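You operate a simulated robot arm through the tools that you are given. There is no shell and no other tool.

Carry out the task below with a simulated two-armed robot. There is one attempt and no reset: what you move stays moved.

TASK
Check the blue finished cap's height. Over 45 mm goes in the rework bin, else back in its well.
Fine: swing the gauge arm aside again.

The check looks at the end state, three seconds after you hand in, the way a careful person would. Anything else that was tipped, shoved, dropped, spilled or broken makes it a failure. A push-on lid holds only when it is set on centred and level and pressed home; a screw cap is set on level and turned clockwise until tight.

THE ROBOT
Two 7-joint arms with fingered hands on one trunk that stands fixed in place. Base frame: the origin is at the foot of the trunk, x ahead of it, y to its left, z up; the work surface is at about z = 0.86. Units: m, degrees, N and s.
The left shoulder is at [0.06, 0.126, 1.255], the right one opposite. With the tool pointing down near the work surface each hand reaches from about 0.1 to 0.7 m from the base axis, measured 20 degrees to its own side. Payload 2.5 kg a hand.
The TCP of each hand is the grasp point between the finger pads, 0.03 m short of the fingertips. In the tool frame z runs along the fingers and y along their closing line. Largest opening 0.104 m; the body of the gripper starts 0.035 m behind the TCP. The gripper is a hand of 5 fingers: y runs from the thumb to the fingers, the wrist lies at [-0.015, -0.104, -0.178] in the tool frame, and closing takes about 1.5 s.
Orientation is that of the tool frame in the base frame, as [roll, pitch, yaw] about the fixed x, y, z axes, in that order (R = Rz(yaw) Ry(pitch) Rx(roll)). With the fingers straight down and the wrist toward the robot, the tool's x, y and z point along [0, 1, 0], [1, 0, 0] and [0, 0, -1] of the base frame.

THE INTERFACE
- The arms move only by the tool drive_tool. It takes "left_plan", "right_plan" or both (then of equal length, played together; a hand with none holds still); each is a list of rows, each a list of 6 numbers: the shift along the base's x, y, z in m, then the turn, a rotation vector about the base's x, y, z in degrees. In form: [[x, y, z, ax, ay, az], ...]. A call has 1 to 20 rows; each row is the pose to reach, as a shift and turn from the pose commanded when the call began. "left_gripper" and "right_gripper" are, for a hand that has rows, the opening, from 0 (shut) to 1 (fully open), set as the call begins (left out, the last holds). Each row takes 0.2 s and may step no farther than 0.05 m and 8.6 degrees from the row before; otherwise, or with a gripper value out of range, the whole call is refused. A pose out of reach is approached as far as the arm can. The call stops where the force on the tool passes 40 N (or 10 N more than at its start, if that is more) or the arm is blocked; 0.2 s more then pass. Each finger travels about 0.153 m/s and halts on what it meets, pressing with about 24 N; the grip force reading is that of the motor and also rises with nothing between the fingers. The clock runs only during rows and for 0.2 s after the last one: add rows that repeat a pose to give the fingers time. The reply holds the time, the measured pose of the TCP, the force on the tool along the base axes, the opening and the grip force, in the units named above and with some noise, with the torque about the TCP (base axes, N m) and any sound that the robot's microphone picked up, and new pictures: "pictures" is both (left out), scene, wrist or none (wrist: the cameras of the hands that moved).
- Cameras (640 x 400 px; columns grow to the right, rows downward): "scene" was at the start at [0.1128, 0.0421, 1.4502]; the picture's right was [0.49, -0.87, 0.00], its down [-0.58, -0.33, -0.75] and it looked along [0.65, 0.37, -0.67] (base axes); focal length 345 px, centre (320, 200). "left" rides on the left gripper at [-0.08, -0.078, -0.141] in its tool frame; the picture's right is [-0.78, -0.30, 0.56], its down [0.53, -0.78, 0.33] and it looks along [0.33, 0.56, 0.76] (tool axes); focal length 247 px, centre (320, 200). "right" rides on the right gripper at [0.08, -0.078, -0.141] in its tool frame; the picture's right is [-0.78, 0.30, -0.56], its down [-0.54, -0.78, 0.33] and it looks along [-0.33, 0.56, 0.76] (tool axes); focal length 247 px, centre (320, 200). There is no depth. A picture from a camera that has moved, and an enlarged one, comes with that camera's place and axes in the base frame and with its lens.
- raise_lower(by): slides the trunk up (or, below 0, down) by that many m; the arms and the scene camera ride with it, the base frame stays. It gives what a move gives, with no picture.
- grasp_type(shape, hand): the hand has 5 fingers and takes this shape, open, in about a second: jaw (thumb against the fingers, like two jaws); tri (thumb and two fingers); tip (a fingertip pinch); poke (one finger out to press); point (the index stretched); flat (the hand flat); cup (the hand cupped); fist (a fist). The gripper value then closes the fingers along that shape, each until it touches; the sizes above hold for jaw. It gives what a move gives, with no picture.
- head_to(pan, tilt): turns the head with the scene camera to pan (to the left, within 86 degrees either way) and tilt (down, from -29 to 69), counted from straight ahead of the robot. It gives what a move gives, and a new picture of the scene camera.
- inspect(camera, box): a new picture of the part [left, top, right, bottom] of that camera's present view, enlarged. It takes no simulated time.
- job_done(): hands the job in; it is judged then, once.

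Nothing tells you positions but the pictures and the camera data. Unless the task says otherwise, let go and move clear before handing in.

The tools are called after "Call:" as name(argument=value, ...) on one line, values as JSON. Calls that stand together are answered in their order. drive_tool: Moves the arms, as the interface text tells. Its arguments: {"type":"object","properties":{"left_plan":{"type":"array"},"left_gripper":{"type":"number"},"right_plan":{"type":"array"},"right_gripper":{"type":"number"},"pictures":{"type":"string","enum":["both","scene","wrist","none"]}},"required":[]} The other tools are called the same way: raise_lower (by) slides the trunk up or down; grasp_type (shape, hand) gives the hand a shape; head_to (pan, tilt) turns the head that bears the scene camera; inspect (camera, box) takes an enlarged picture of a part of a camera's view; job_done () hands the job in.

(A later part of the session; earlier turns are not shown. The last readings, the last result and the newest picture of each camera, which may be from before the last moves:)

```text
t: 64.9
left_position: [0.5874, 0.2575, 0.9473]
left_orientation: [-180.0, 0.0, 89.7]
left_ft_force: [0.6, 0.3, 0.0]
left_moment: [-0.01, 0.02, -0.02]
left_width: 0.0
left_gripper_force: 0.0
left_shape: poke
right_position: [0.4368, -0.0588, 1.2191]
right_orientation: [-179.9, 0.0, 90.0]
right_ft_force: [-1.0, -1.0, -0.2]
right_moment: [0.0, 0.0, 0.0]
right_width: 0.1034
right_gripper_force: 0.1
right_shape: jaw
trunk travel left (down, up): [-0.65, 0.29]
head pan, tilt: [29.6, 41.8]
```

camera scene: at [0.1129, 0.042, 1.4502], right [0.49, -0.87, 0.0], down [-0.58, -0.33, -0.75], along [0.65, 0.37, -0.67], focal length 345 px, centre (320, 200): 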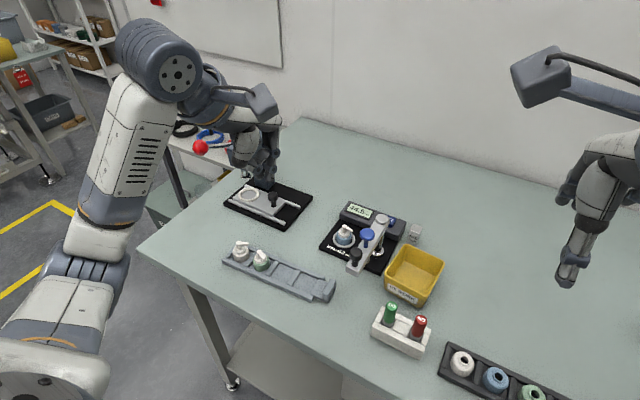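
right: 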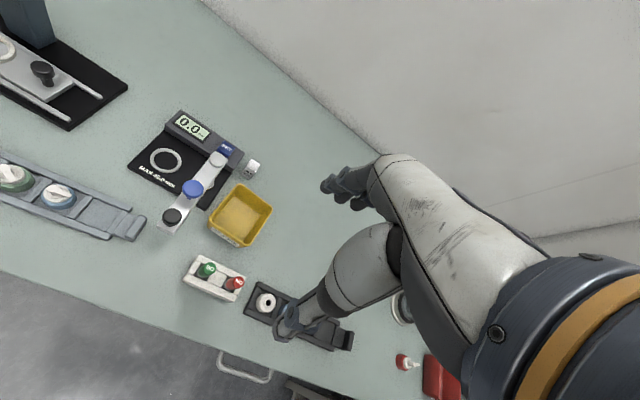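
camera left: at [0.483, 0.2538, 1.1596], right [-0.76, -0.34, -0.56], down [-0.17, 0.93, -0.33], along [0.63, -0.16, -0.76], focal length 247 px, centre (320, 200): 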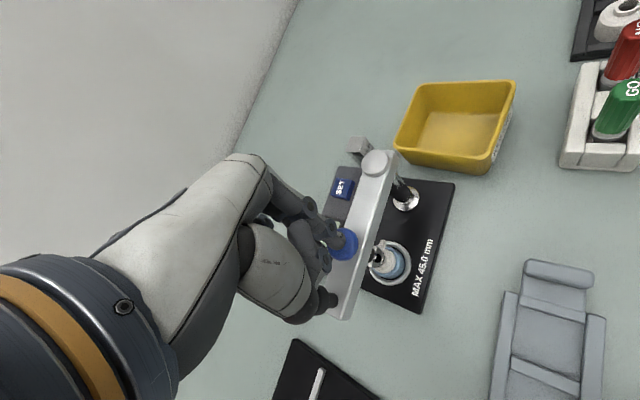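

Call:
inspect(camera="scene", box=[335, 212, 360, 234])

Call:
inspect(camera="left", box=[310, 200, 370, 250])

Call:
inspect(camera="right", box=[80, 70, 150, 130])

```text
16.00 times, centred on (348, 223) of scene
camera zoom: at [0.1128, 0.0421, 1.4502], right [0.49, -0.87, 0.0], down [-0.58, -0.33, -0.75], along [0.65, 0.37, -0.67], focal length 5515 px, centre (-120, -168)
```

zoom: 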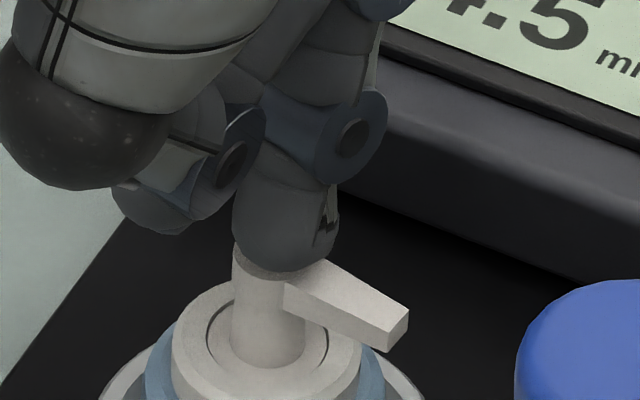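

```text
8.00 times, centred on (340, 225) of left
camera zoom: at [0.5089, 0.1765, 1.0877], right [-0.3, -0.77, -0.56], down [-0.77, 0.54, -0.33], along [0.56, 0.33, -0.76], focal length 1976 px, centre (160, 0)
```

zoom: 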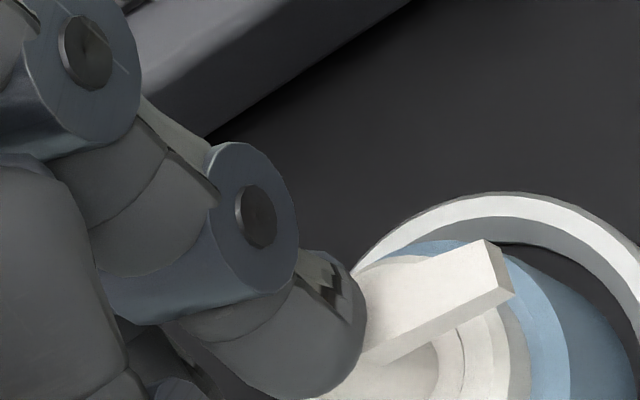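

```text
6.67 times, centred on (115, 100) of right
camera zoom: at [0.362, 0.0237, 1.3606], right [0.3, -0.78, 0.56], down [-0.78, -0.53, -0.33], along [0.56, -0.33, -0.76], focal length 1646 px, centre (1687, 867)
```

zoom: 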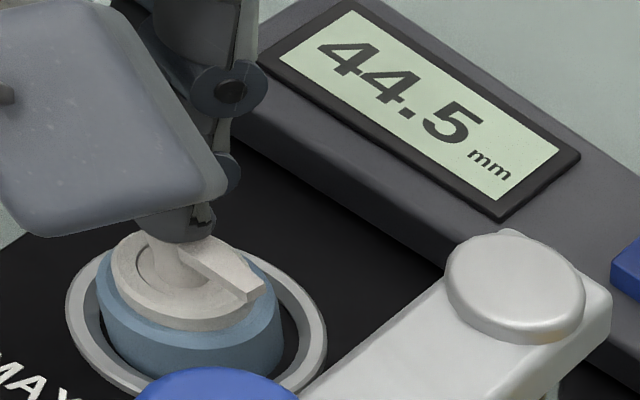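

The fingertip is right over the stem top, very near contact. Continuing fine steps.

Call:
drive_tool(left_plan=[[0, 0, -0.0007, 0, 0, 0], [0, 0, -0.0007, 0, 0, 0], [0, 0, -0.0007, 0, 0, 0]], pictures="none")

```text
t: 65.7
left_position: [0.586, 0.2576, 0.9468]
left_orientation: [180.0, 0.0, 89.7]
left_ft_force: [0.8, 0.1, 0.7]
left_moment: [0.04, -0.04, 0.0]
left_width: 0.0001
left_gripper_force: 0.1
left_shape: poke
right_position: [0.438, -0.0579, 1.2195]
right_orientation: [179.9, 0.0, 89.9]
right_ft_force: [0.9, -1.0, -0.2]
right_moment: [-0.02, -0.01, 0.01]
right_width: 0.1036
right_gripper_force: 0.1
right_shape: jaw
trunk travel left (down, up): [-0.65, 0.29]
head pan, tilt: [29.6, 41.8]
```

Call:
drive_tool(left_plan=[[0, 0, -0.0007, 0, 0, 0], [0, 0, -0.0007, 0, 0, 0], [0, 0, -0.0007, 0, 0, 0]], pictures="none")

```text
t: 66.5
left_position: [0.5862, 0.258, 0.9456]
left_orientation: [179.9, -0.1, 89.6]
left_ft_force: [0.8, 0.0, 3.2]
left_moment: [-0.05, 0.0, -0.01]
left_width: 0.0002
left_gripper_force: 0.1
left_shape: poke
right_position: [0.4385, -0.058, 1.2195]
right_orientation: [-180.0, 0.0, 89.8]
right_ft_force: [0.2, 0.9, -0.6]
right_moment: [0.01, 0.02, 0.02]
right_width: 0.1037
right_gripper_force: 0.0
right_shape: jaw
trunk travel left (down, up): [-0.65, 0.29]
head pan, tilt: [29.6, 41.8]
```

Contact on the cap top at 3.2 N. Now the same touch on the bare plate near its front-left corner, tracking the commanded height difference. I'll raise first, then shift over and come down to 40 mm below the cap-top contact.

Call:
drive_tool(left_plan=[[0, 0, 0.015, 0, 0, 0], [0, 0, 0.035, 0, 0, 0], [-0.018, 0.014, 0.035, 0, 0, 0], [-0.0345, 0.0276, 0.035, 0, 0, 0], [-0.0345, 0.0276, 0.01, 0, 0, 0], [-0.0345, 0.0276, -0.01, 0, 0, 0], [-0.0345, 0.0276, -0.01, 0, 0, 0]], pictures="none")

Call:
inspect(camera="scene", box=[310, 190, 390, 260])

Call:
inspect(camera="left", box=[260, 180, 400, 290])

```text
t: 68.1
left_position: [0.5522, 0.2844, 0.9356]
left_orientation: [180.0, 0.0, 89.7]
left_ft_force: [0.1, 0.1, 0.9]
left_moment: [0.01, 0.0, 0.01]
left_width: 0.0
left_gripper_force: 0.1
left_shape: poke
right_position: [0.4383, -0.0578, 1.2197]
right_orientation: [180.0, 0.0, 89.9]
right_ft_force: [0.3, 0.0, 0.3]
right_moment: [0.0, 0.0, 0.01]
right_width: 0.1035
right_gripper_force: 0.2
right_shape: jaw
trunk travel left (down, up): [-0.65, 0.29]
head pan, tilt: [29.6, 41.8]
```

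```text
5.71 times, centred on (350, 225) of scene
camera zoom: at [0.1128, 0.0421, 1.4502], right [0.49, -0.87, 0.0], down [-0.58, -0.33, -0.75], along [0.65, 0.37, -0.67], focal length 1970 px, centre (149, 57)
```

zoom: 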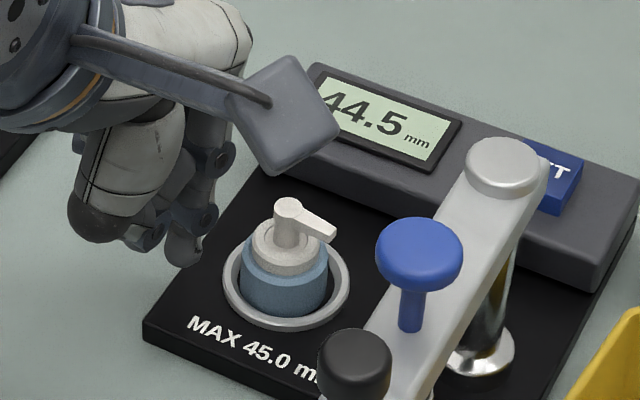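

```text
3.64 times, centred on (330, 235) of left
camera zoom: at [0.4746, 0.2043, 1.076], right [-0.3, -0.77, -0.56], down [-0.77, 0.54, -0.33], along [0.56, 0.33, -0.76], focal length 898 px, centre (284, 73)
```

zoom: 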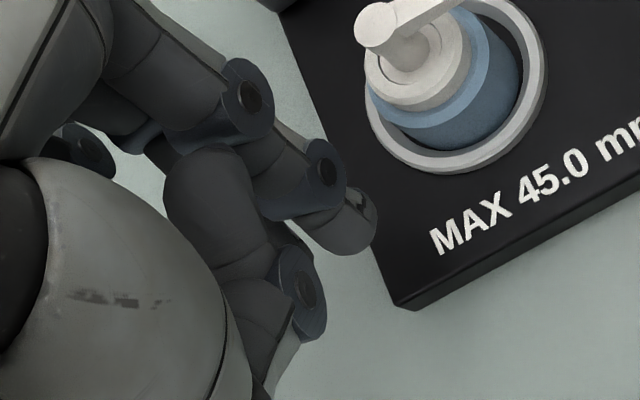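

The tip is over the plate's front-left corner. I'll shift 3 mm in +x and go down to 40 mm below the cap-top contact.

Call:
drive_tool(left_plan=[[0.003, -0.001, -0.008, 0, 0, 0], [0.003, -0.001, -0.018, 0, 0, 0], [0.003, -0.001, -0.026, 0, 0, 0], [0.003, -0.001, -0.03, 0, 0, 0], [0.003, -0.001, -0.03, 0, 0, 0]], pictures="none")

Call:
inspect(camera="scene", box=[310, 200, 390, 270])

Call:
inspect(camera="left", box=[260, 160, 400, 270])

```text
t: 69.3
left_position: [0.5559, 0.2835, 0.906]
left_orientation: [-180.0, -0.1, 89.7]
left_ft_force: [0.3, 0.1, -0.2]
left_moment: [0.02, -0.03, -0.02]
left_width: 0.0
left_gripper_force: 0.0
left_shape: poke
right_position: [0.4379, -0.0576, 1.2187]
right_orientation: [180.0, 0.0, 89.9]
right_ft_force: [0.0, 0.0, -0.5]
right_moment: [-0.01, 0.01, -0.01]
right_width: 0.1035
right_gripper_force: 0.2
right_shape: jaw
trunk travel left (down, up): [-0.65, 0.29]
head pan, tilt: [29.6, 41.8]
```

```text
5.71 times, centred on (350, 235) of scene
camera zoom: at [0.1128, 0.0421, 1.4502], right [0.49, -0.87, 0.0], down [-0.58, -0.33, -0.75], along [0.65, 0.37, -0.67], focal length 1970 px, centre (149, 0)
```

zoom: 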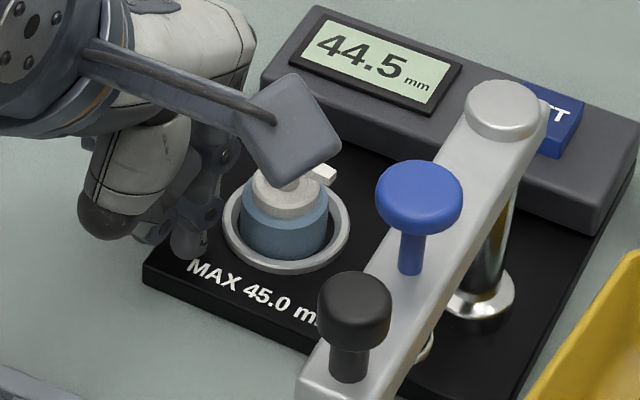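

```text
3.64 times, centred on (330, 215) of left
camera zoom: at [0.4775, 0.2029, 1.0463], right [-0.3, -0.77, -0.56], down [-0.77, 0.54, -0.33], along [0.56, 0.33, -0.76], focal length 898 px, centre (284, 146)
```

zoom: 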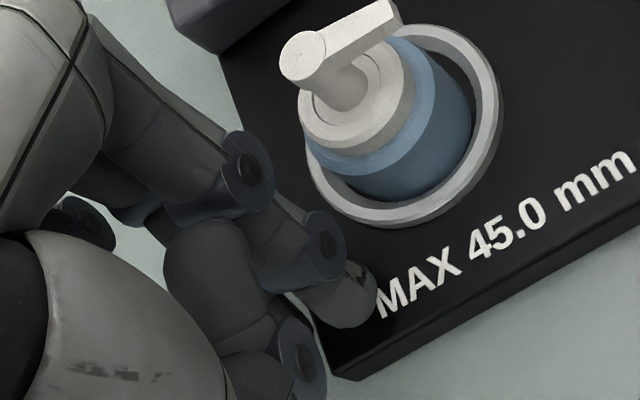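

Clear of the cap, over the plate. Lowering in fine steps.

Call:
drive_tool(left_plan=[[0, 0, -0.0015, 0, 0, 0], [0, 0, -0.003, 0, 0, 0], [0, 0, -0.003, 0, 0, 0]], pictures="none")

```text
t: 70.1
left_position: [0.5552, 0.2838, 0.9029]
left_orientation: [179.9, 0.0, 89.7]
left_ft_force: [-0.2, 0.4, 0.7]
left_moment: [-0.01, 0.0, 0.0]
left_width: 0.0
left_gripper_force: 0.1
left_shape: poke
right_position: [0.4384, -0.0585, 1.2201]
right_orientation: [180.0, 0.0, 89.9]
right_ft_force: [-0.2, 0.5, 0.9]
right_moment: [0.0, -0.01, 0.0]
right_width: 0.1039
right_gripper_force: 0.1
right_shape: jaw
trunk travel left (down, up): [-0.65, 0.29]
head pan, tilt: [29.6, 41.8]
```

Call:
drive_tool(left_plan=[[0, 0, -0.0007, 0, 0, 0], [0, 0, -0.0007, 0, 0, 0], [0, 0, -0.0007, 0, 0, 0]], pictures="none")

```text
t: 70.9
left_position: [0.5544, 0.2831, 0.9029]
left_orientation: [179.9, 0.2, 89.8]
left_ft_force: [0.5, 0.6, 1.2]
left_moment: [0.0, 0.03, 0.0]
left_width: 0.0
left_gripper_force: 0.0
left_shape: poke
right_position: [0.4379, -0.0593, 1.2186]
right_orientation: [180.0, 0.0, 89.9]
right_ft_force: [-0.1, -0.3, 0.3]
right_moment: [-0.01, -0.02, 0.0]
right_width: 0.1037
right_gripper_force: 0.0
right_shape: jaw
trunk travel left (down, up): [-0.65, 0.29]
head pan, tilt: [29.6, 41.8]
```

Call:
drive_tool(left_plan=[[0, 0, -0.0005, 0, 0, 0], [0, 0, -0.0005, 0, 0, 0], [0, 0, -0.0005, 0, 0, 0]], pictures="none")

```text
t: 71.7
left_position: [0.5549, 0.2833, 0.9025]
left_orientation: [179.9, 0.1, 89.8]
left_ft_force: [0.8, -0.5, 1.8]
left_moment: [0.0, -0.03, 0.0]
left_width: 0.0002
left_gripper_force: 0.0
left_shape: poke
right_position: [0.4374, -0.0581, 1.2193]
right_orientation: [179.9, 0.0, 89.8]
right_ft_force: [0.6, -0.4, -0.5]
right_moment: [0.01, -0.01, -0.02]
right_width: 0.1039
right_gripper_force: 0.1
right_shape: jaw
trunk travel left (down, up): [-0.65, 0.29]
head pan, tilt: [29.6, 41.8]
```

Call:
drive_tool(left_plan=[[0, 0, -0.0005, 0, 0, 0], [0, 0, -0.0005, 0, 0, 0], [0, 0, -0.0005, 0, 0, 0]], pictures="none")

```text
t: 72.5
left_position: [0.5549, 0.2825, 0.9026]
left_orientation: [179.9, 0.0, 89.7]
left_ft_force: [1.7, -0.2, 4.0]
left_moment: [0.03, -0.05, -0.01]
left_width: 0.0
left_gripper_force: 0.2
left_shape: poke
right_position: [0.4376, -0.0588, 1.2189]
right_orientation: [-180.0, 0.1, 89.9]
right_ft_force: [0.5, -0.7, -0.2]
right_moment: [-0.04, 0.02, 0.0]
right_width: 0.1037
right_gripper_force: 0.1
right_shape: jaw
trunk travel left (down, up): [-0.65, 0.29]
head pan, tilt: [29.6, 41.8]
```

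At the same force the plate is about 44.5 mm below the cap top, which confirms the gauge reading of 44.5 mm. The cap is within limit, so it goes back to its well. I'll raise the hand clear and set the tri shape.

Call:
drive_tool(left_plan=[[0, 0, 0.01, 0, 0, 0], [-0.003, 0.003, 0.04, 0, 0, 0], [-0.006, 0.01, 0.085, 0, 0, 0], [-0.01, 0.02, 0.13, 0, 0, 0], [-0.02, 0.03, 0.17, 0, 0, 0], [-0.02, 0.03, 0.2, 0, 0, 0], [-0.02, 0.03, 0.2, 0, 0, 0]], pictures="none")

Call:
grasp_type(shape="tri", hand="left")

Call:
inspect(camera="scene", box=[200, 180, 440, 310])

Call:
inspect(camera="left", box=[0, 0, 640, 400])

```text
t: 74.1
left_position: [0.5353, 0.314, 1.1011]
left_orientation: [-180.0, -0.1, 89.9]
left_ft_force: [0.3, 0.0, -0.5]
left_moment: [-0.03, 0.01, -0.02]
left_width: 0.0
left_gripper_force: 0.1
left_shape: poke
right_position: [0.437, -0.0573, 1.2205]
right_orientation: [-180.0, 0.0, 89.9]
right_ft_force: [-0.1, -0.5, -0.1]
right_moment: [-0.01, 0.02, -0.02]
right_width: 0.1035
right_gripper_force: 0.1
right_shape: jaw
trunk travel left (down, up): [-0.65, 0.29]
head pan, tilt: [29.6, 41.8]
```

```text
t: 75.0
left_position: [0.5373, 0.3131, 1.1009]
left_orientation: [180.0, -0.1, 89.8]
left_ft_force: [0.2, -0.4, -0.5]
left_moment: [0.03, 0.02, -0.04]
left_width: 0.1038
left_gripper_force: 0.1
left_shape: tri
right_position: [0.4377, -0.059, 1.2179]
right_orientation: [180.0, -0.1, 89.9]
right_ft_force: [-0.6, 0.3, 0.1]
right_moment: [0.01, -0.01, 0.03]
right_width: 0.1035
right_gripper_force: 0.1
right_shape: jaw
trunk travel left (down, up): [-0.65, 0.29]
head pan, tilt: [29.6, 41.8]
```

```text
2.67 times, centred on (320, 245) of scene
camera zoom: at [0.1128, 0.0421, 1.4502], right [0.49, -0.87, 0.0], down [-0.58, -0.33, -0.75], along [0.65, 0.37, -0.67], focal length 919 px, centre (320, 80)
```

zoom: 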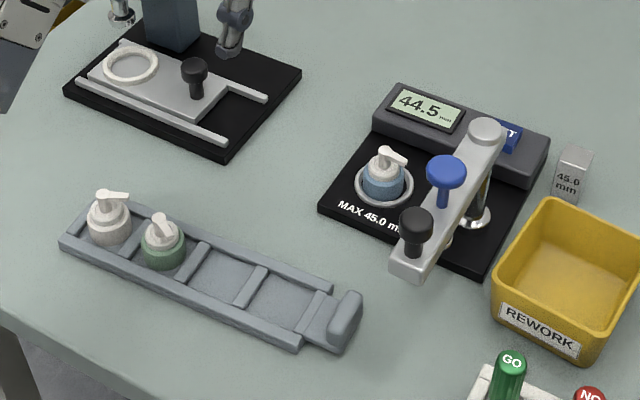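

```text
1.00 times, centred on (320, 200) of left (not enlarged: the box is as wide or as high as the picture)
camera zoom: at [0.4587, 0.2331, 1.2411], right [-0.3, -0.77, -0.56], down [-0.77, 0.54, -0.33], along [0.56, 0.33, -0.76], focal length 247 px, centre (320, 200)
```

zoom: 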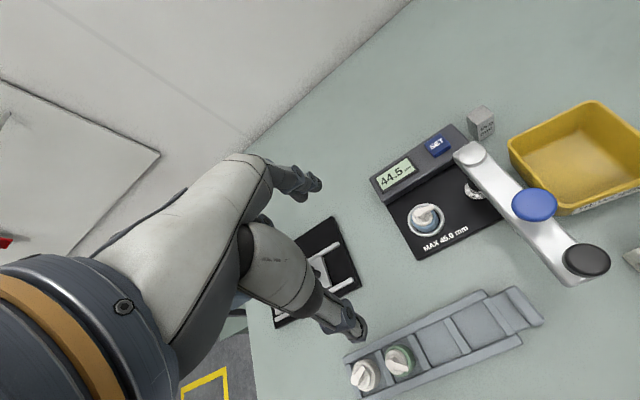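

The cap, arm and tray are as expected. I'll go back over the cap with the same yaw and position used at release: (0.5855, 0.241), yaw ≈74.8°.

Call:
drive_tool(left_plan=[[0.012, -0.018, 0, 0, 0, -5], [0.024, -0.036, -0.005, 0, 0, -10], [0.036, -0.054, -0.01, 0, 0, -15], [0.0485, -0.0721, -0.02, 0, 0, -15], [0.0485, -0.0721, -0.05, 0, 0, -15], [0.0485, -0.0721, -0.09, 0, 0, -15], [0.0485, -0.0721, -0.12, 0, 0, -15], [0.0485, -0.0721, -0.14, 0, 0, -15], [0.0485, -0.0721, -0.14, 0, 0, -15]], left_gripper=0.55, pictures="none")

Call:
inspect(camera="scene", box=[320, 190, 400, 260])

Call:
inspect(camera="left", box=[260, 160, 410, 310])

```text
t: 77.0
left_position: [0.5828, 0.2422, 0.961]
left_orientation: [-179.9, 0.0, 74.7]
left_ft_force: [-0.3, -0.1, 0.5]
left_moment: [0.01, 0.0, 0.0]
left_width: 0.0574
left_gripper_force: 0.0
left_shape: tri
right_position: [0.4377, -0.0581, 1.2187]
right_orientation: [-179.9, 0.0, 90.0]
right_ft_force: [1.0, 0.0, -1.0]
right_moment: [0.01, 0.0, 0.01]
right_width: 0.1035
right_gripper_force: 0.1
right_shape: jaw
trunk travel left (down, up): [-0.65, 0.29]
head pan, tilt: [29.6, 41.8]
```

```text
5.71 times, centred on (360, 225) of scene
camera zoom: at [0.1127, 0.0421, 1.4502], right [0.49, -0.87, 0.0], down [-0.58, -0.33, -0.75], along [0.65, 0.37, -0.67], focal length 1970 px, centre (91, 57)
```

zoom: 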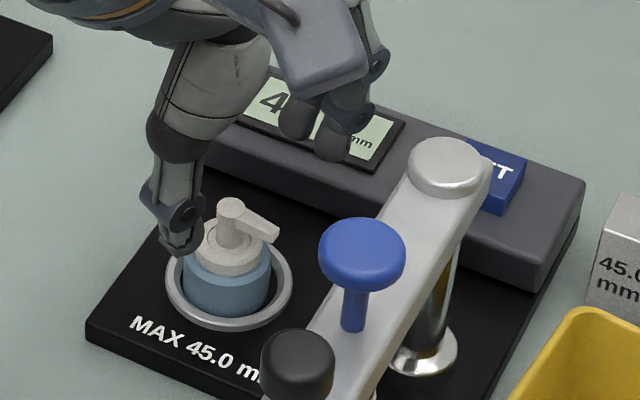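

```text
2.67 times, centred on (335, 235) of left
camera zoom: at [0.4886, 0.1835, 1.1017], right [-0.49, -0.67, -0.56], down [-0.61, 0.72, -0.33], along [0.62, 0.18, -0.76], focal length 659 px, centre (280, 107)
```

zoom: 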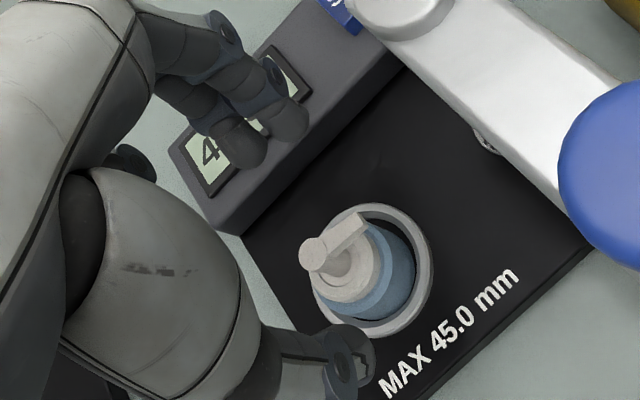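

Matches the release pose to about 1 mm. I'll lower 40 mm and then close on the collar.

Call:
drive_tool(left_plan=[[0.001, 0, -0.012, 0, 0, 0], [0.001, 0, -0.024, 0, 0, 0], [0.001, 0, -0.034, 0, 0, 0], [0.001, 0, -0.04, 0, 0, 0], [0.001, 0, -0.04, 0, 0, 0]], left_gripper=0.5, pictures="none")

Call:
inspect(camera="left", box=[260, 160, 410, 310])

Call:
inspect(camera="scene", box=[325, 200, 385, 260])

```text
t: 78.2
left_position: [0.5848, 0.241, 0.9222]
left_orientation: [-180.0, 0.0, 74.7]
left_ft_force: [0.1, -0.1, -0.4]
left_moment: [0.02, 0.0, -0.02]
left_width: 0.0526
left_gripper_force: 0.1
left_shape: tri
right_position: [0.4374, -0.0584, 1.2194]
right_orientation: [179.9, -0.1, 89.9]
right_ft_force: [0.4, -0.2, -0.2]
right_moment: [0.01, -0.01, 0.06]
right_width: 0.1036
right_gripper_force: 0.0
right_shape: jaw
trunk travel left (down, up): [-0.65, 0.29]
head pan, tilt: [29.6, 41.8]
```

```text
2.67 times, centred on (335, 235) of left
camera zoom: at [0.4893, 0.183, 1.0617], right [-0.49, -0.67, -0.56], down [-0.61, 0.72, -0.33], along [0.62, 0.18, -0.76], focal length 659 px, centre (280, 107)
```

zoom: 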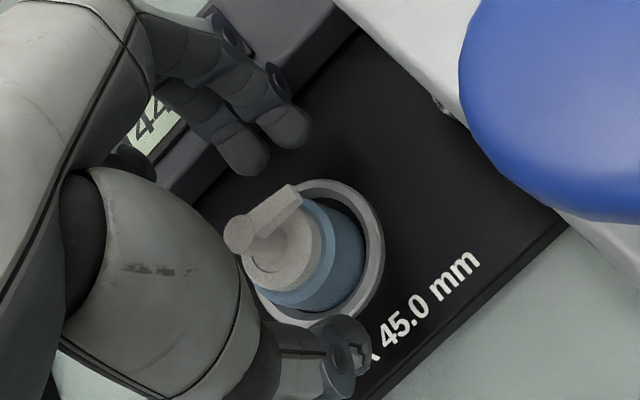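

```text
6.67 times, centred on (355, 230) of scene
camera zoom: at [0.1128, 0.0421, 1.4502], right [0.49, -0.87, 0.0], down [-0.58, -0.33, -0.75], along [0.65, 0.37, -0.67], focal length 2298 px, centre (87, 0)
```

zoom: 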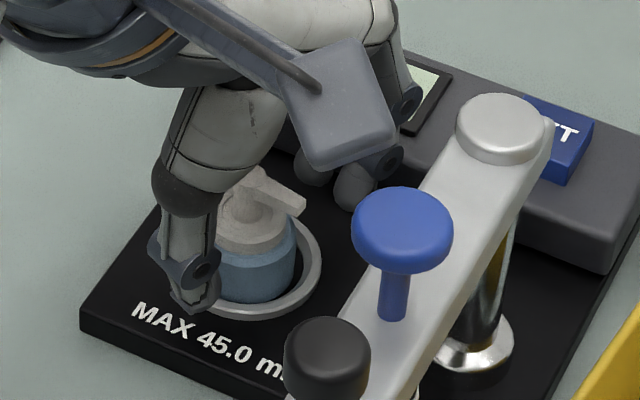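

Same picture as at release. Closing on the collar.

Call:
drive_tool(left_plan=[[0, 0, 0, 0, 0, 0], [0, 0, 0, 0, 0, 0], [0, 0, 0, 0, 0, 0], [0, 0, 0, 0, 0, 0], [0, 0, 0, 0, 0, 0]], left_gripper=0.05, pictures="none")

Call:
inspect(camera="left", box=[260, 160, 410, 310])

Call:
inspect(camera="scene", box=[325, 200, 385, 260])

```text
t: 79.4
left_position: [0.5849, 0.2413, 0.922]
left_orientation: [179.8, 0.1, 74.7]
left_ft_force: [2.2, -2.2, 3.2]
left_moment: [-0.04, -0.13, -0.02]
left_width: 0.0103
left_gripper_force: 10.1
left_shape: tri
right_position: [0.4375, -0.058, 1.2197]
right_orientation: [-180.0, -0.1, 89.9]
right_ft_force: [-1.3, -0.7, 0.6]
right_moment: [-0.01, 0.02, 0.0]
right_width: 0.1037
right_gripper_force: 0.0
right_shape: jaw
trunk travel left (down, up): [-0.65, 0.29]
head pan, tilt: [29.6, 41.8]
```

```text
2.67 times, centred on (335, 235) of left
camera zoom: at [0.4893, 0.1826, 1.0623], right [-0.49, -0.67, -0.56], down [-0.61, 0.72, -0.33], along [0.63, 0.18, -0.76], focal length 659 px, centre (280, 107)
```

zoom: 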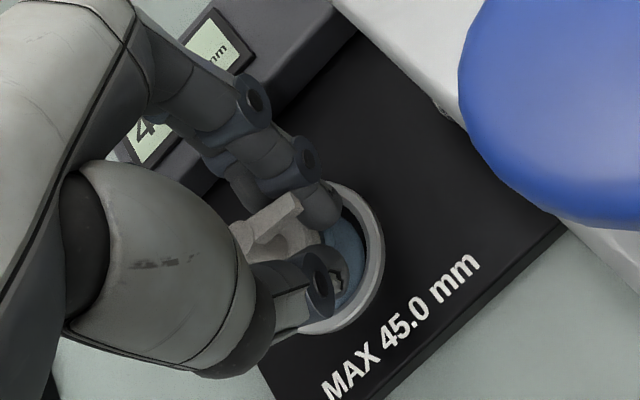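

```text
6.67 times, centred on (355, 230) of scene
camera zoom: at [0.1126, 0.0417, 1.4502], right [0.49, -0.87, 0.0], down [-0.58, -0.33, -0.75], along [0.65, 0.37, -0.67], focal length 2298 px, centre (87, 0)
```

zoom: 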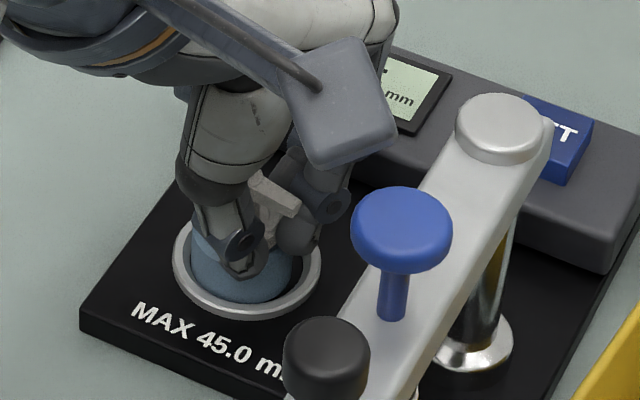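

The fingers closed to only 10 mm — they're gripping off-centre on the collar and pushing the cap sideways. I'll open again and re-centre: the wrist view shows the cap about 9 mm off along the hand's width.

Call:
drive_tool(left_plan=[[0, 0, 0, 0, 0, 0], [0, 0, 0, 0, 0, 0], [0, 0, 0, 0, 0, 0], [0, 0, 0, 0, 0, 0]], left_gripper=0.5, pictures="none")

Call:
inspect(camera="left", box=[260, 160, 410, 310])

Call:
inspect(camera="scene", box=[325, 200, 385, 260])

```text
t: 80.4
left_position: [0.5849, 0.2415, 0.9222]
left_orientation: [-180.0, 0.1, 74.7]
left_ft_force: [-0.1, 0.2, 1.0]
left_moment: [0.03, 0.0, -0.01]
left_width: 0.0519
left_gripper_force: 0.0
left_shape: tri
right_position: [0.4381, -0.0581, 1.2207]
right_orientation: [-180.0, 0.0, 89.9]
right_ft_force: [0.0, 0.2, 0.6]
right_moment: [-0.03, 0.03, -0.01]
right_width: 0.1036
right_gripper_force: 0.0
right_shape: jaw
trunk travel left (down, up): [-0.65, 0.29]
head pan, tilt: [29.6, 41.8]
```

```text
2.67 times, centred on (335, 235) of left
camera zoom: at [0.4893, 0.1831, 1.0618], right [-0.49, -0.67, -0.56], down [-0.61, 0.72, -0.33], along [0.62, 0.18, -0.76], focal length 659 px, centre (280, 107)
```

zoom: 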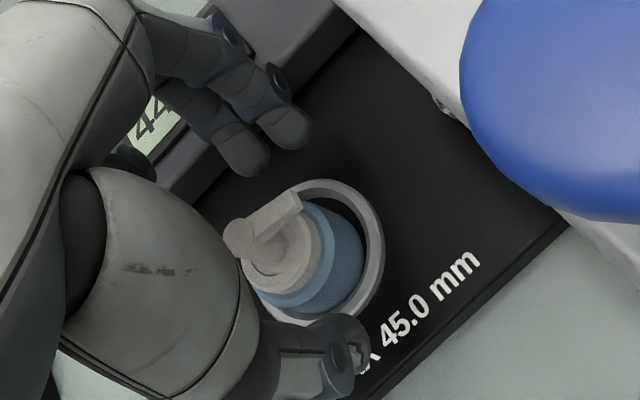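

```text
6.67 times, centred on (355, 230) of scene
camera zoom: at [0.1127, 0.0421, 1.4502], right [0.49, -0.87, 0.0], down [-0.58, -0.33, -0.75], along [0.65, 0.37, -0.67], focal length 2298 px, centre (87, 0)
```

zoom: 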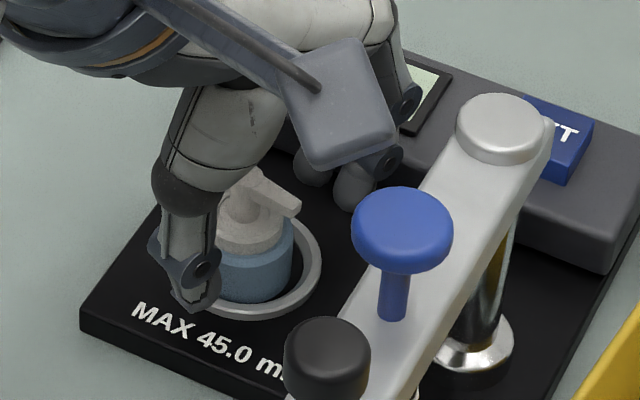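

The cap is still upright in the ring. Shifting the hand 9 mm along its width so the cap is centred between thumb and fingers.

Call:
drive_tool(left_plan=[[0.0012, 0.0045, 0, 0, 0, 0], [0.0025, 0.0092, 0, 0, 0, 0], [0.0025, 0.0092, 0, 0, 0, 0]], left_gripper=0.5, pictures="none")

Call:
inspect(camera="left", box=[260, 160, 410, 310])

Call:
inspect(camera="scene", box=[325, 200, 385, 260])

```text
t: 81.2
left_position: [0.588, 0.25, 0.9217]
left_orientation: [-180.0, -0.1, 74.7]
left_ft_force: [0.1, 0.1, 0.6]
left_moment: [0.03, -0.03, -0.01]
left_width: 0.0516
left_gripper_force: 0.1
left_shape: tri
right_position: [0.4387, -0.0579, 1.2191]
right_orientation: [180.0, -0.1, 89.9]
right_ft_force: [-0.3, -0.7, 0.5]
right_moment: [0.02, 0.01, 0.01]
right_width: 0.1038
right_gripper_force: 0.2
right_shape: jaw
trunk travel left (down, up): [-0.65, 0.29]
head pan, tilt: [29.6, 41.8]
```

```text
2.67 times, centred on (335, 235) of left
camera zoom: at [0.492, 0.1927, 1.0617], right [-0.49, -0.67, -0.56], down [-0.61, 0.72, -0.33], along [0.62, 0.18, -0.76], focal length 659 px, centre (280, 107)
```

zoom: 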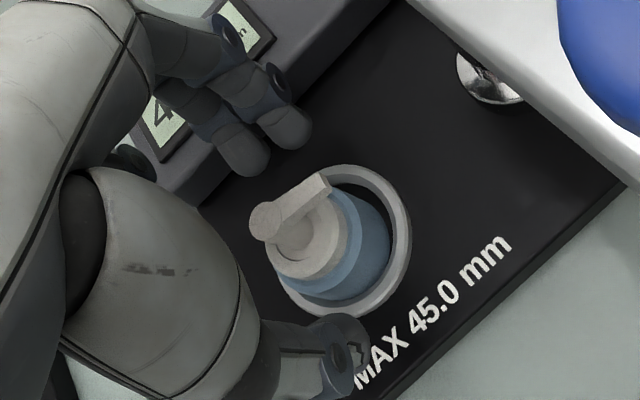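

```text
6.67 times, centred on (355, 230) of scene
camera zoom: at [0.1128, 0.0421, 1.4502], right [0.49, -0.87, 0.0], down [-0.58, -0.33, -0.75], along [0.65, 0.37, -0.67], focal length 2298 px, centre (87, 0)
```

zoom: 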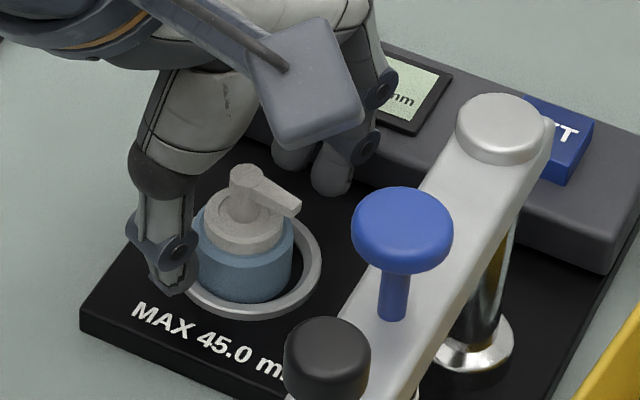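

Now centred in the wrist view. Closing.

Call:
drive_tool(left_plan=[[0, 0, 0, 0, 0, 0], [0, 0, 0, 0, 0, 0], [0, 0, 0, 0, 0, 0], [0, 0, 0, 0, 0, 0]], left_gripper=0.1, pictures="none")

Call:
inspect(camera="left", box=[260, 160, 410, 310])

Call:
inspect(camera="scene", box=[325, 200, 385, 260])

```text
t: 82.2
left_position: [0.5877, 0.2511, 0.9207]
left_orientation: [180.0, 0.0, 74.8]
left_ft_force: [1.6, 0.6, 1.3]
left_moment: [-0.02, -0.07, 0.0]
left_width: 0.0205
left_gripper_force: 9.9
left_shape: tri
right_position: [0.4374, -0.0576, 1.2208]
right_orientation: [179.9, 0.0, 89.9]
right_ft_force: [0.3, 0.1, -0.5]
right_moment: [-0.01, -0.01, 0.01]
right_width: 0.1038
right_gripper_force: 0.1
right_shape: jaw
trunk travel left (down, up): [-0.65, 0.29]
head pan, tilt: [29.6, 41.8]
```

```text
2.67 times, centred on (335, 235) of left
camera zoom: at [0.492, 0.1926, 1.0618], right [-0.49, -0.67, -0.56], down [-0.61, 0.72, -0.33], along [0.62, 0.18, -0.76], focal length 659 px, centre (280, 107)
```

zoom: 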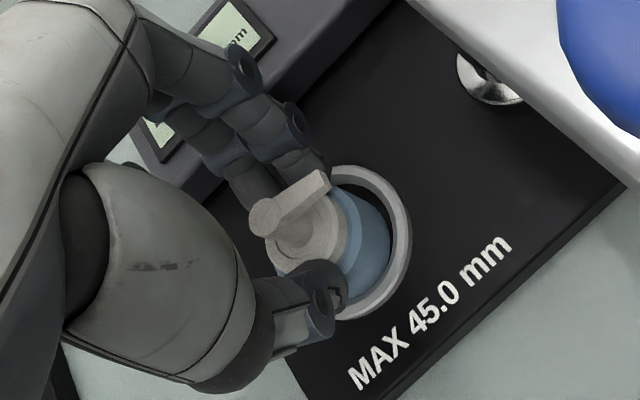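

```text
6.67 times, centred on (355, 230) of scene
camera zoom: at [0.1128, 0.0421, 1.4502], right [0.49, -0.87, 0.0], down [-0.58, -0.33, -0.75], along [0.65, 0.37, -0.67], focal length 2298 px, centre (87, 0)
```

zoom: 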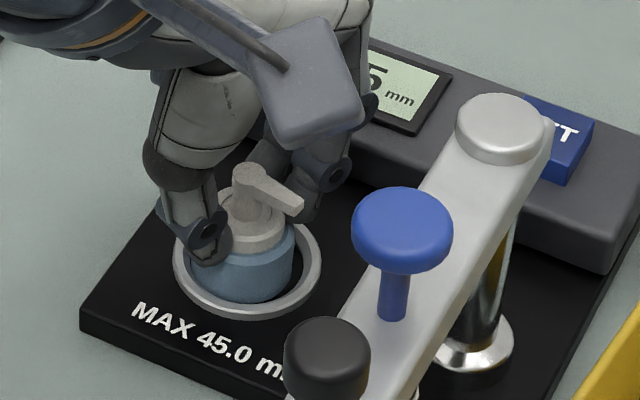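

Good: 20.5 mm, ~10 N, cap on the hand's axis. Test lift.

Call:
drive_tool(left_plan=[[0, 0, 0.005, 0, 0, 0], [0, 0, 0.01, 0, 0, 0], [0, 0, 0.018, 0, 0, 0], [0, 0, 0.018, 0, 0, 0]], left_gripper=0.05, pictures="none")

Call:
inspect(camera="left", box=[260, 160, 410, 310])

Call:
inspect(camera="scene", box=[325, 200, 385, 260])

```text
t: 83.2
left_position: [0.5864, 0.2515, 0.9407]
left_orientation: [180.0, 0.0, 74.9]
left_ft_force: [-1.0, 0.0, -0.3]
left_moment: [0.03, 0.02, 0.02]
left_width: 0.0204
left_gripper_force: 10.2
left_shape: tri
right_position: [0.4384, -0.0589, 1.2198]
right_orientation: [-180.0, 0.0, 89.9]
right_ft_force: [-1.0, 0.6, -0.1]
right_moment: [0.0, 0.01, 0.02]
right_width: 0.1034
right_gripper_force: 0.1
right_shape: jaw
trunk travel left (down, up): [-0.65, 0.29]
head pan, tilt: [29.6, 41.8]
```

```text
2.67 times, centred on (335, 235) of left
camera zoom: at [0.4916, 0.1929, 1.0803], right [-0.49, -0.67, -0.56], down [-0.61, 0.72, -0.33], along [0.62, 0.18, -0.76], focal length 659 px, centre (280, 107)
```

zoom: 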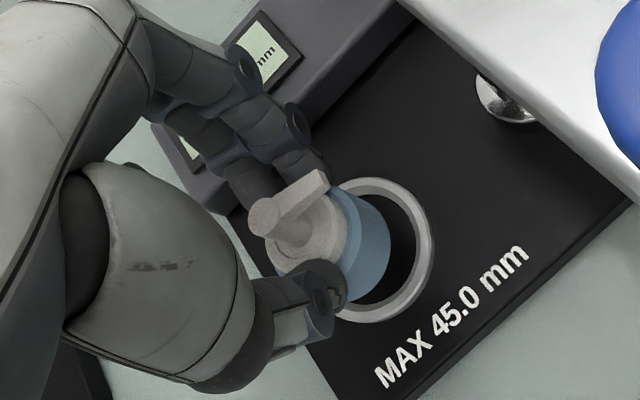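

```text
6.67 times, centred on (355, 230) of scene
camera zoom: at [0.1128, 0.0421, 1.4502], right [0.49, -0.87, 0.0], down [-0.58, -0.33, -0.75], along [0.65, 0.37, -0.67], focal length 2298 px, centre (87, 0)
```

zoom: 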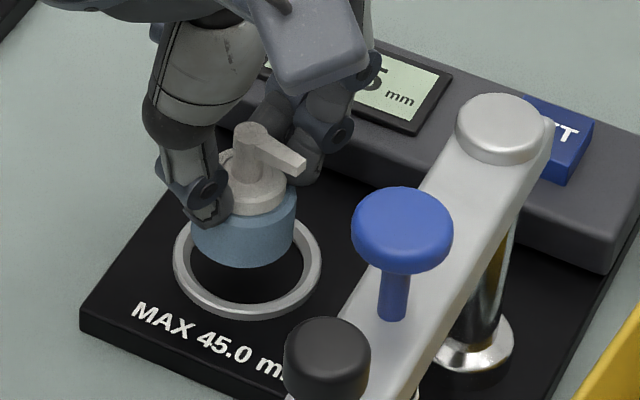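

The cap is lifted cleanly. I'll raise it higher and look at the tray to locate the empty blue well precisely.

Call:
drive_tool(left_plan=[[0, 0, 0.03, 0, 0, 0], [0, 0.005, 0.06, 0, 0, 0], [-0.02, 0.015, 0.07, 0, 0, 3], [-0.04, 0.03, 0.07, 0, 0, 6], [-0.04, 0.03, 0.07, 0, 0, 6]], left_gripper=0.05, pictures="none")

Call:
inspect(camera="scene", box=[215, 225, 345, 305])

Call:
inspect(camera="left", box=[240, 150, 500, 400])

```text
t: 84.4
left_position: [0.5468, 0.2812, 1.0097]
left_orientation: [-180.0, 0.0, 80.9]
left_ft_force: [0.2, 0.0, -1.0]
left_moment: [0.01, -0.03, 0.01]
left_width: 0.0203
left_gripper_force: 9.9
left_shape: tri
right_position: [0.4373, -0.0586, 1.2187]
right_orientation: [179.9, 0.0, 89.9]
right_ft_force: [-0.1, -0.5, 0.0]
right_moment: [0.0, 0.0, -0.01]
right_width: 0.1037
right_gripper_force: 0.0
right_shape: jaw
trunk travel left (down, up): [-0.65, 0.29]
head pan, tilt: [29.6, 41.8]
```

```text
4.92 times, centred on (280, 265) of scene
camera zoom: at [0.1129, 0.042, 1.4502], right [0.49, -0.87, 0.0], down [-0.58, -0.33, -0.75], along [0.65, 0.37, -0.67], focal length 1697 px, centre (517, -120)
```

zoom: 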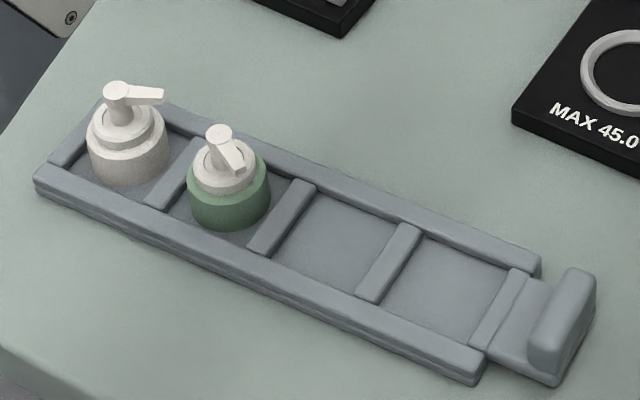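

```text
1.60 times, centred on (370, 275) of left
camera zoom: at [0.4579, 0.2137, 1.1496], right [-0.42, -0.72, -0.56], down [-0.68, 0.65, -0.33], along [0.6, 0.24, -0.76], focal length 395 px, centre (240, 80)
```

zoom: 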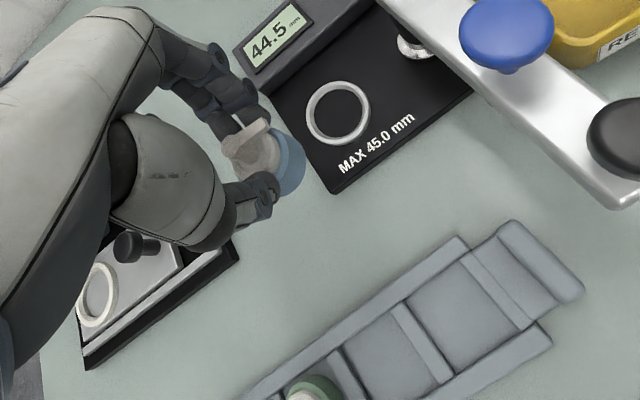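

The empty well's centre comes out near (0.447–0.449, 0.318). I'll carry the cap over it at a safe height and turn the hand to match the tray.

Call:
drive_tool(left_plan=[[-0.02, 0.008, 0, 0, 0, 2.5], [-0.04, 0.016, 0, 0, 0, 5], [-0.06, 0.024, 0, 0, 0, 7.5], [-0.08, 0.031, -0.005, 0, 0, 10], [-0.098, 0.038, -0.012, 0, 0, 13], [-0.098, 0.038, -0.03, 0, 0, 13], [-0.098, 0.038, -0.03, 0, 0, 13]], left_gripper=0.05, pictures="none")

Call:
inspect(camera="scene", box=[230, 210, 350, 300])

Call:
inspect(camera="left", box=[260, 160, 440, 310])

Call:
inspect(camera="right", box=[0, 60, 120, 220])

```text
t: 86.0
left_position: [0.4494, 0.3191, 0.9777]
left_orientation: [180.0, 0.0, 93.7]
left_ft_force: [0.0, -0.2, -0.6]
left_moment: [-0.01, 0.01, -0.03]
left_width: 0.0204
left_gripper_force: 9.8
left_shape: tri
right_position: [0.4381, -0.0578, 1.2189]
right_orientation: [-180.0, 0.0, 89.9]
right_ft_force: [0.2, -0.2, -0.8]
right_moment: [0.02, 0.02, 0.0]
right_width: 0.1037
right_gripper_force: 0.1
right_shape: jaw
trunk travel left (down, up): [-0.65, 0.29]
head pan, tilt: [29.6, 41.8]
```

```text
4.44 times, centred on (290, 255) of scene
camera zoom: at [0.1127, 0.0421, 1.4502], right [0.49, -0.87, 0.0], down [-0.58, -0.33, -0.75], along [0.65, 0.37, -0.67], focal length 1532 px, centre (453, -44)
```

zoom: 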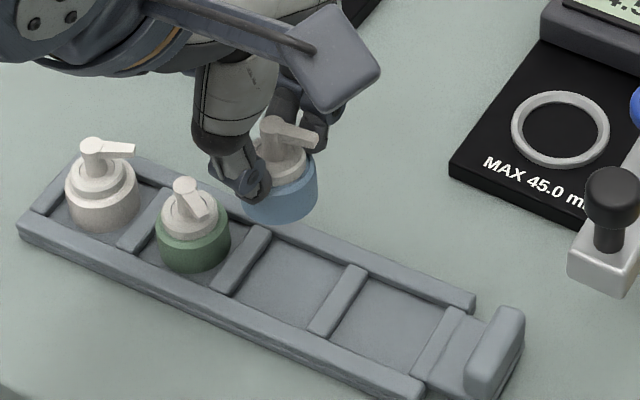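

```text
2.67 times, centred on (350, 235) of left
camera zoom: at [0.3774, 0.233, 1.1192], right [-0.24, -0.79, -0.56], down [-0.81, 0.48, -0.33], along [0.53, 0.37, -0.76], focal length 659 px, centre (240, 107)
```

zoom: 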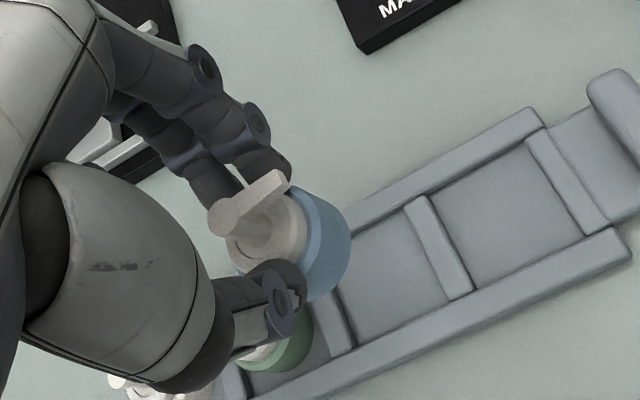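

```text
2.50 times, centred on (60, 140) of right
camera zoom: at [0.3619, 0.0237, 1.3606], right [0.3, -0.78, 0.56], down [-0.78, -0.53, -0.33], along [0.56, -0.33, -0.76], focal length 617 px, centre (970, 350)
```

zoom: 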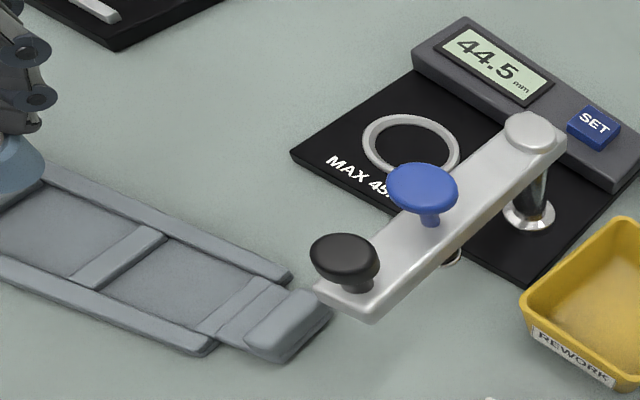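

The cap is within about 2 mm of the well's centre. The fit between the rails looks tight, so I'll zoom in to refine before lowering.

Call:
inspect(camera="scene", box=[270, 240, 320, 285])

Call:
inspect(camera="left", box=[320, 200, 400, 270])

```text
8.89 times, centred on (295, 262) of scene
camera zoom: at [0.1127, 0.0421, 1.4502], right [0.49, -0.87, 0.0], down [-0.58, -0.33, -0.75], along [0.65, 0.37, -0.67], focal length 3064 px, centre (542, -356)
```

zoom: 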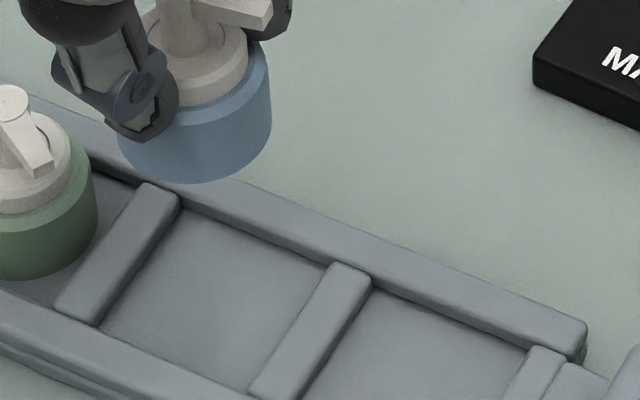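

```text
5.71 times, centred on (360, 235) of left
camera zoom: at [0.3774, 0.233, 1.1192], right [-0.24, -0.79, -0.56], down [-0.81, 0.48, -0.33], along [0.53, 0.37, -0.76], focal length 1411 px, centre (91, 0)
```

zoom: 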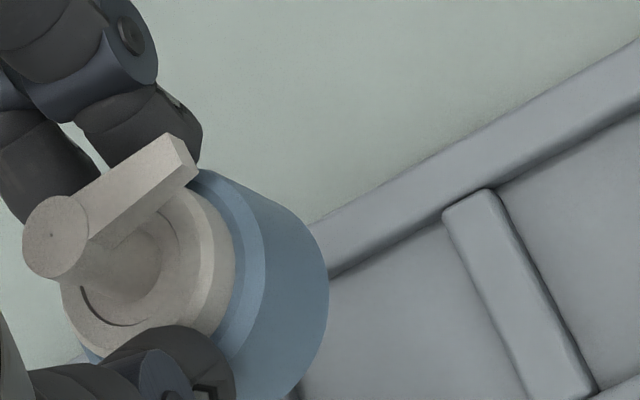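

The well is about 42 × 40 mm, so there's margin. I'll shift 2 mm toward the robot and lower to just above the floor.

Call:
drive_tool(left_plan=[[-0.002, 0.0005, -0.015, 0, 0, 0], [-0.002, 0.0005, -0.03, 0, 0, 0], [-0.002, 0.0005, -0.043, 0, 0, 0], [-0.002, 0.0005, -0.05, 0, 0, 0], [-0.002, 0.0005, -0.05, 0, 0, 0]], left_gripper=0.05, pictures="none")

Call:
inspect(camera="scene", box=[260, 225, 330, 290])

Call:
inspect(camera="left", box=[280, 170, 400, 280])

```text
t: 87.2
left_position: [0.4476, 0.3196, 0.9292]
left_orientation: [180.0, 0.0, 93.7]
left_ft_force: [-0.3, -0.3, 0.5]
left_moment: [-0.03, 0.0, -0.05]
left_width: 0.0204
left_gripper_force: 10.3
left_shape: tri
right_position: [0.4386, -0.0587, 1.2191]
right_orientation: [-179.9, 0.0, 90.0]
right_ft_force: [0.3, -0.7, 0.0]
right_moment: [-0.01, -0.01, -0.02]
right_width: 0.1036
right_gripper_force: 0.0
right_shape: jaw
trunk travel left (down, up): [-0.65, 0.29]
head pan, tilt: [29.6, 41.8]
```

```text
6.15 times, centred on (295, 258) of scene
camera zoom: at [0.1128, 0.0421, 1.4502], right [0.49, -0.87, 0.0], down [-0.58, -0.33, -0.75], along [0.65, 0.37, -0.67], focal length 2121 px, centre (474, -154)
```

zoom: 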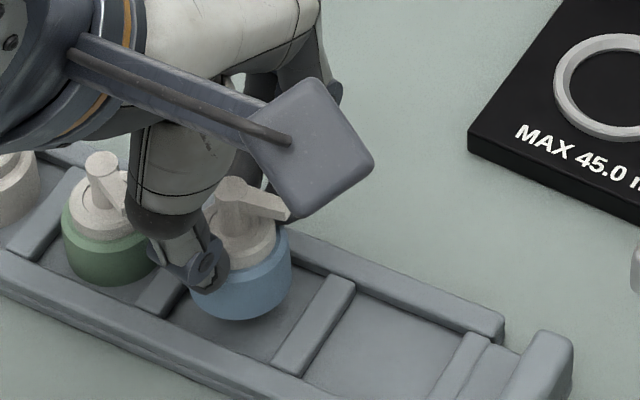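

```text
3.64 times, centred on (340, 225) of left
camera zoom: at [0.3755, 0.2334, 1.0696], right [-0.24, -0.79, -0.56], down [-0.81, 0.48, -0.33], along [0.53, 0.37, -0.76], focal length 898 px, centre (247, 109)
```

zoom: 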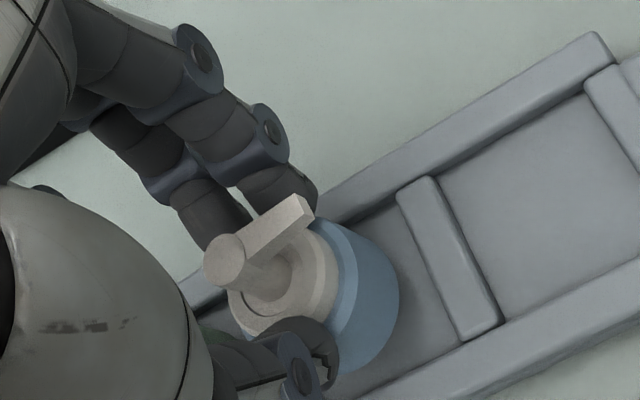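

Aligned within about 1 mm of the well centre. Lowering the remaining distance in small steps.

Call:
drive_tool(left_plan=[[0, 0, -0.004, 0, 0, 0], [0, 0, -0.008, 0, 0, 0], [0, 0, -0.0115, 0, 0, 0], [0, 0, -0.0115, 0, 0, 0]], left_gripper=0.05, pictures="none")

Call:
inspect(camera="scene", box=[260, 225, 330, 290])

Call:
inspect(camera="left", box=[280, 170, 400, 280])

```text
t: 88.2
left_position: [0.4477, 0.3198, 0.9186]
left_orientation: [180.0, 0.0, 93.7]
left_ft_force: [-0.5, 0.0, 0.8]
left_moment: [0.0, 0.0, 0.01]
left_width: 0.0203
left_gripper_force: 9.9
left_shape: tri
right_position: [0.438, -0.0596, 1.2191]
right_orientation: [-180.0, 0.0, 89.9]
right_ft_force: [-0.5, -1.3, 0.2]
right_moment: [-0.02, 0.0, -0.02]
right_width: 0.1038
right_gripper_force: 0.0
right_shape: jaw
trunk travel left (down, up): [-0.65, 0.29]
head pan, tilt: [29.6, 41.8]
```

```text
6.15 times, centred on (295, 258) of scene
camera zoom: at [0.1128, 0.0421, 1.4502], right [0.49, -0.87, 0.0], down [-0.58, -0.33, -0.75], along [0.65, 0.37, -0.67], focal length 2121 px, centre (474, -154)
```

zoom: 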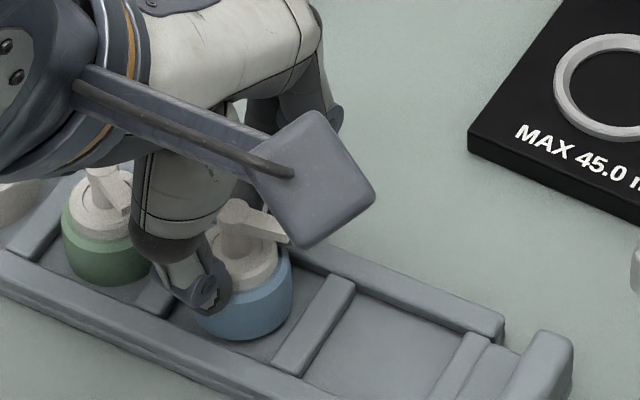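

```text
3.64 times, centred on (340, 225) of left
camera zoom: at [0.3754, 0.2335, 1.0583], right [-0.24, -0.79, -0.56], down [-0.81, 0.48, -0.33], along [0.53, 0.37, -0.76], focal length 898 px, centre (247, 109)
```

zoom: 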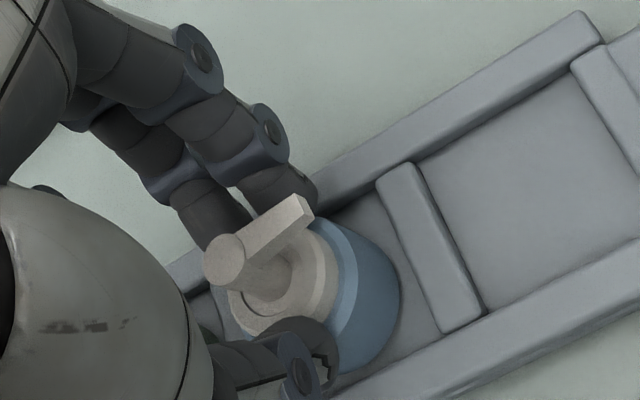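

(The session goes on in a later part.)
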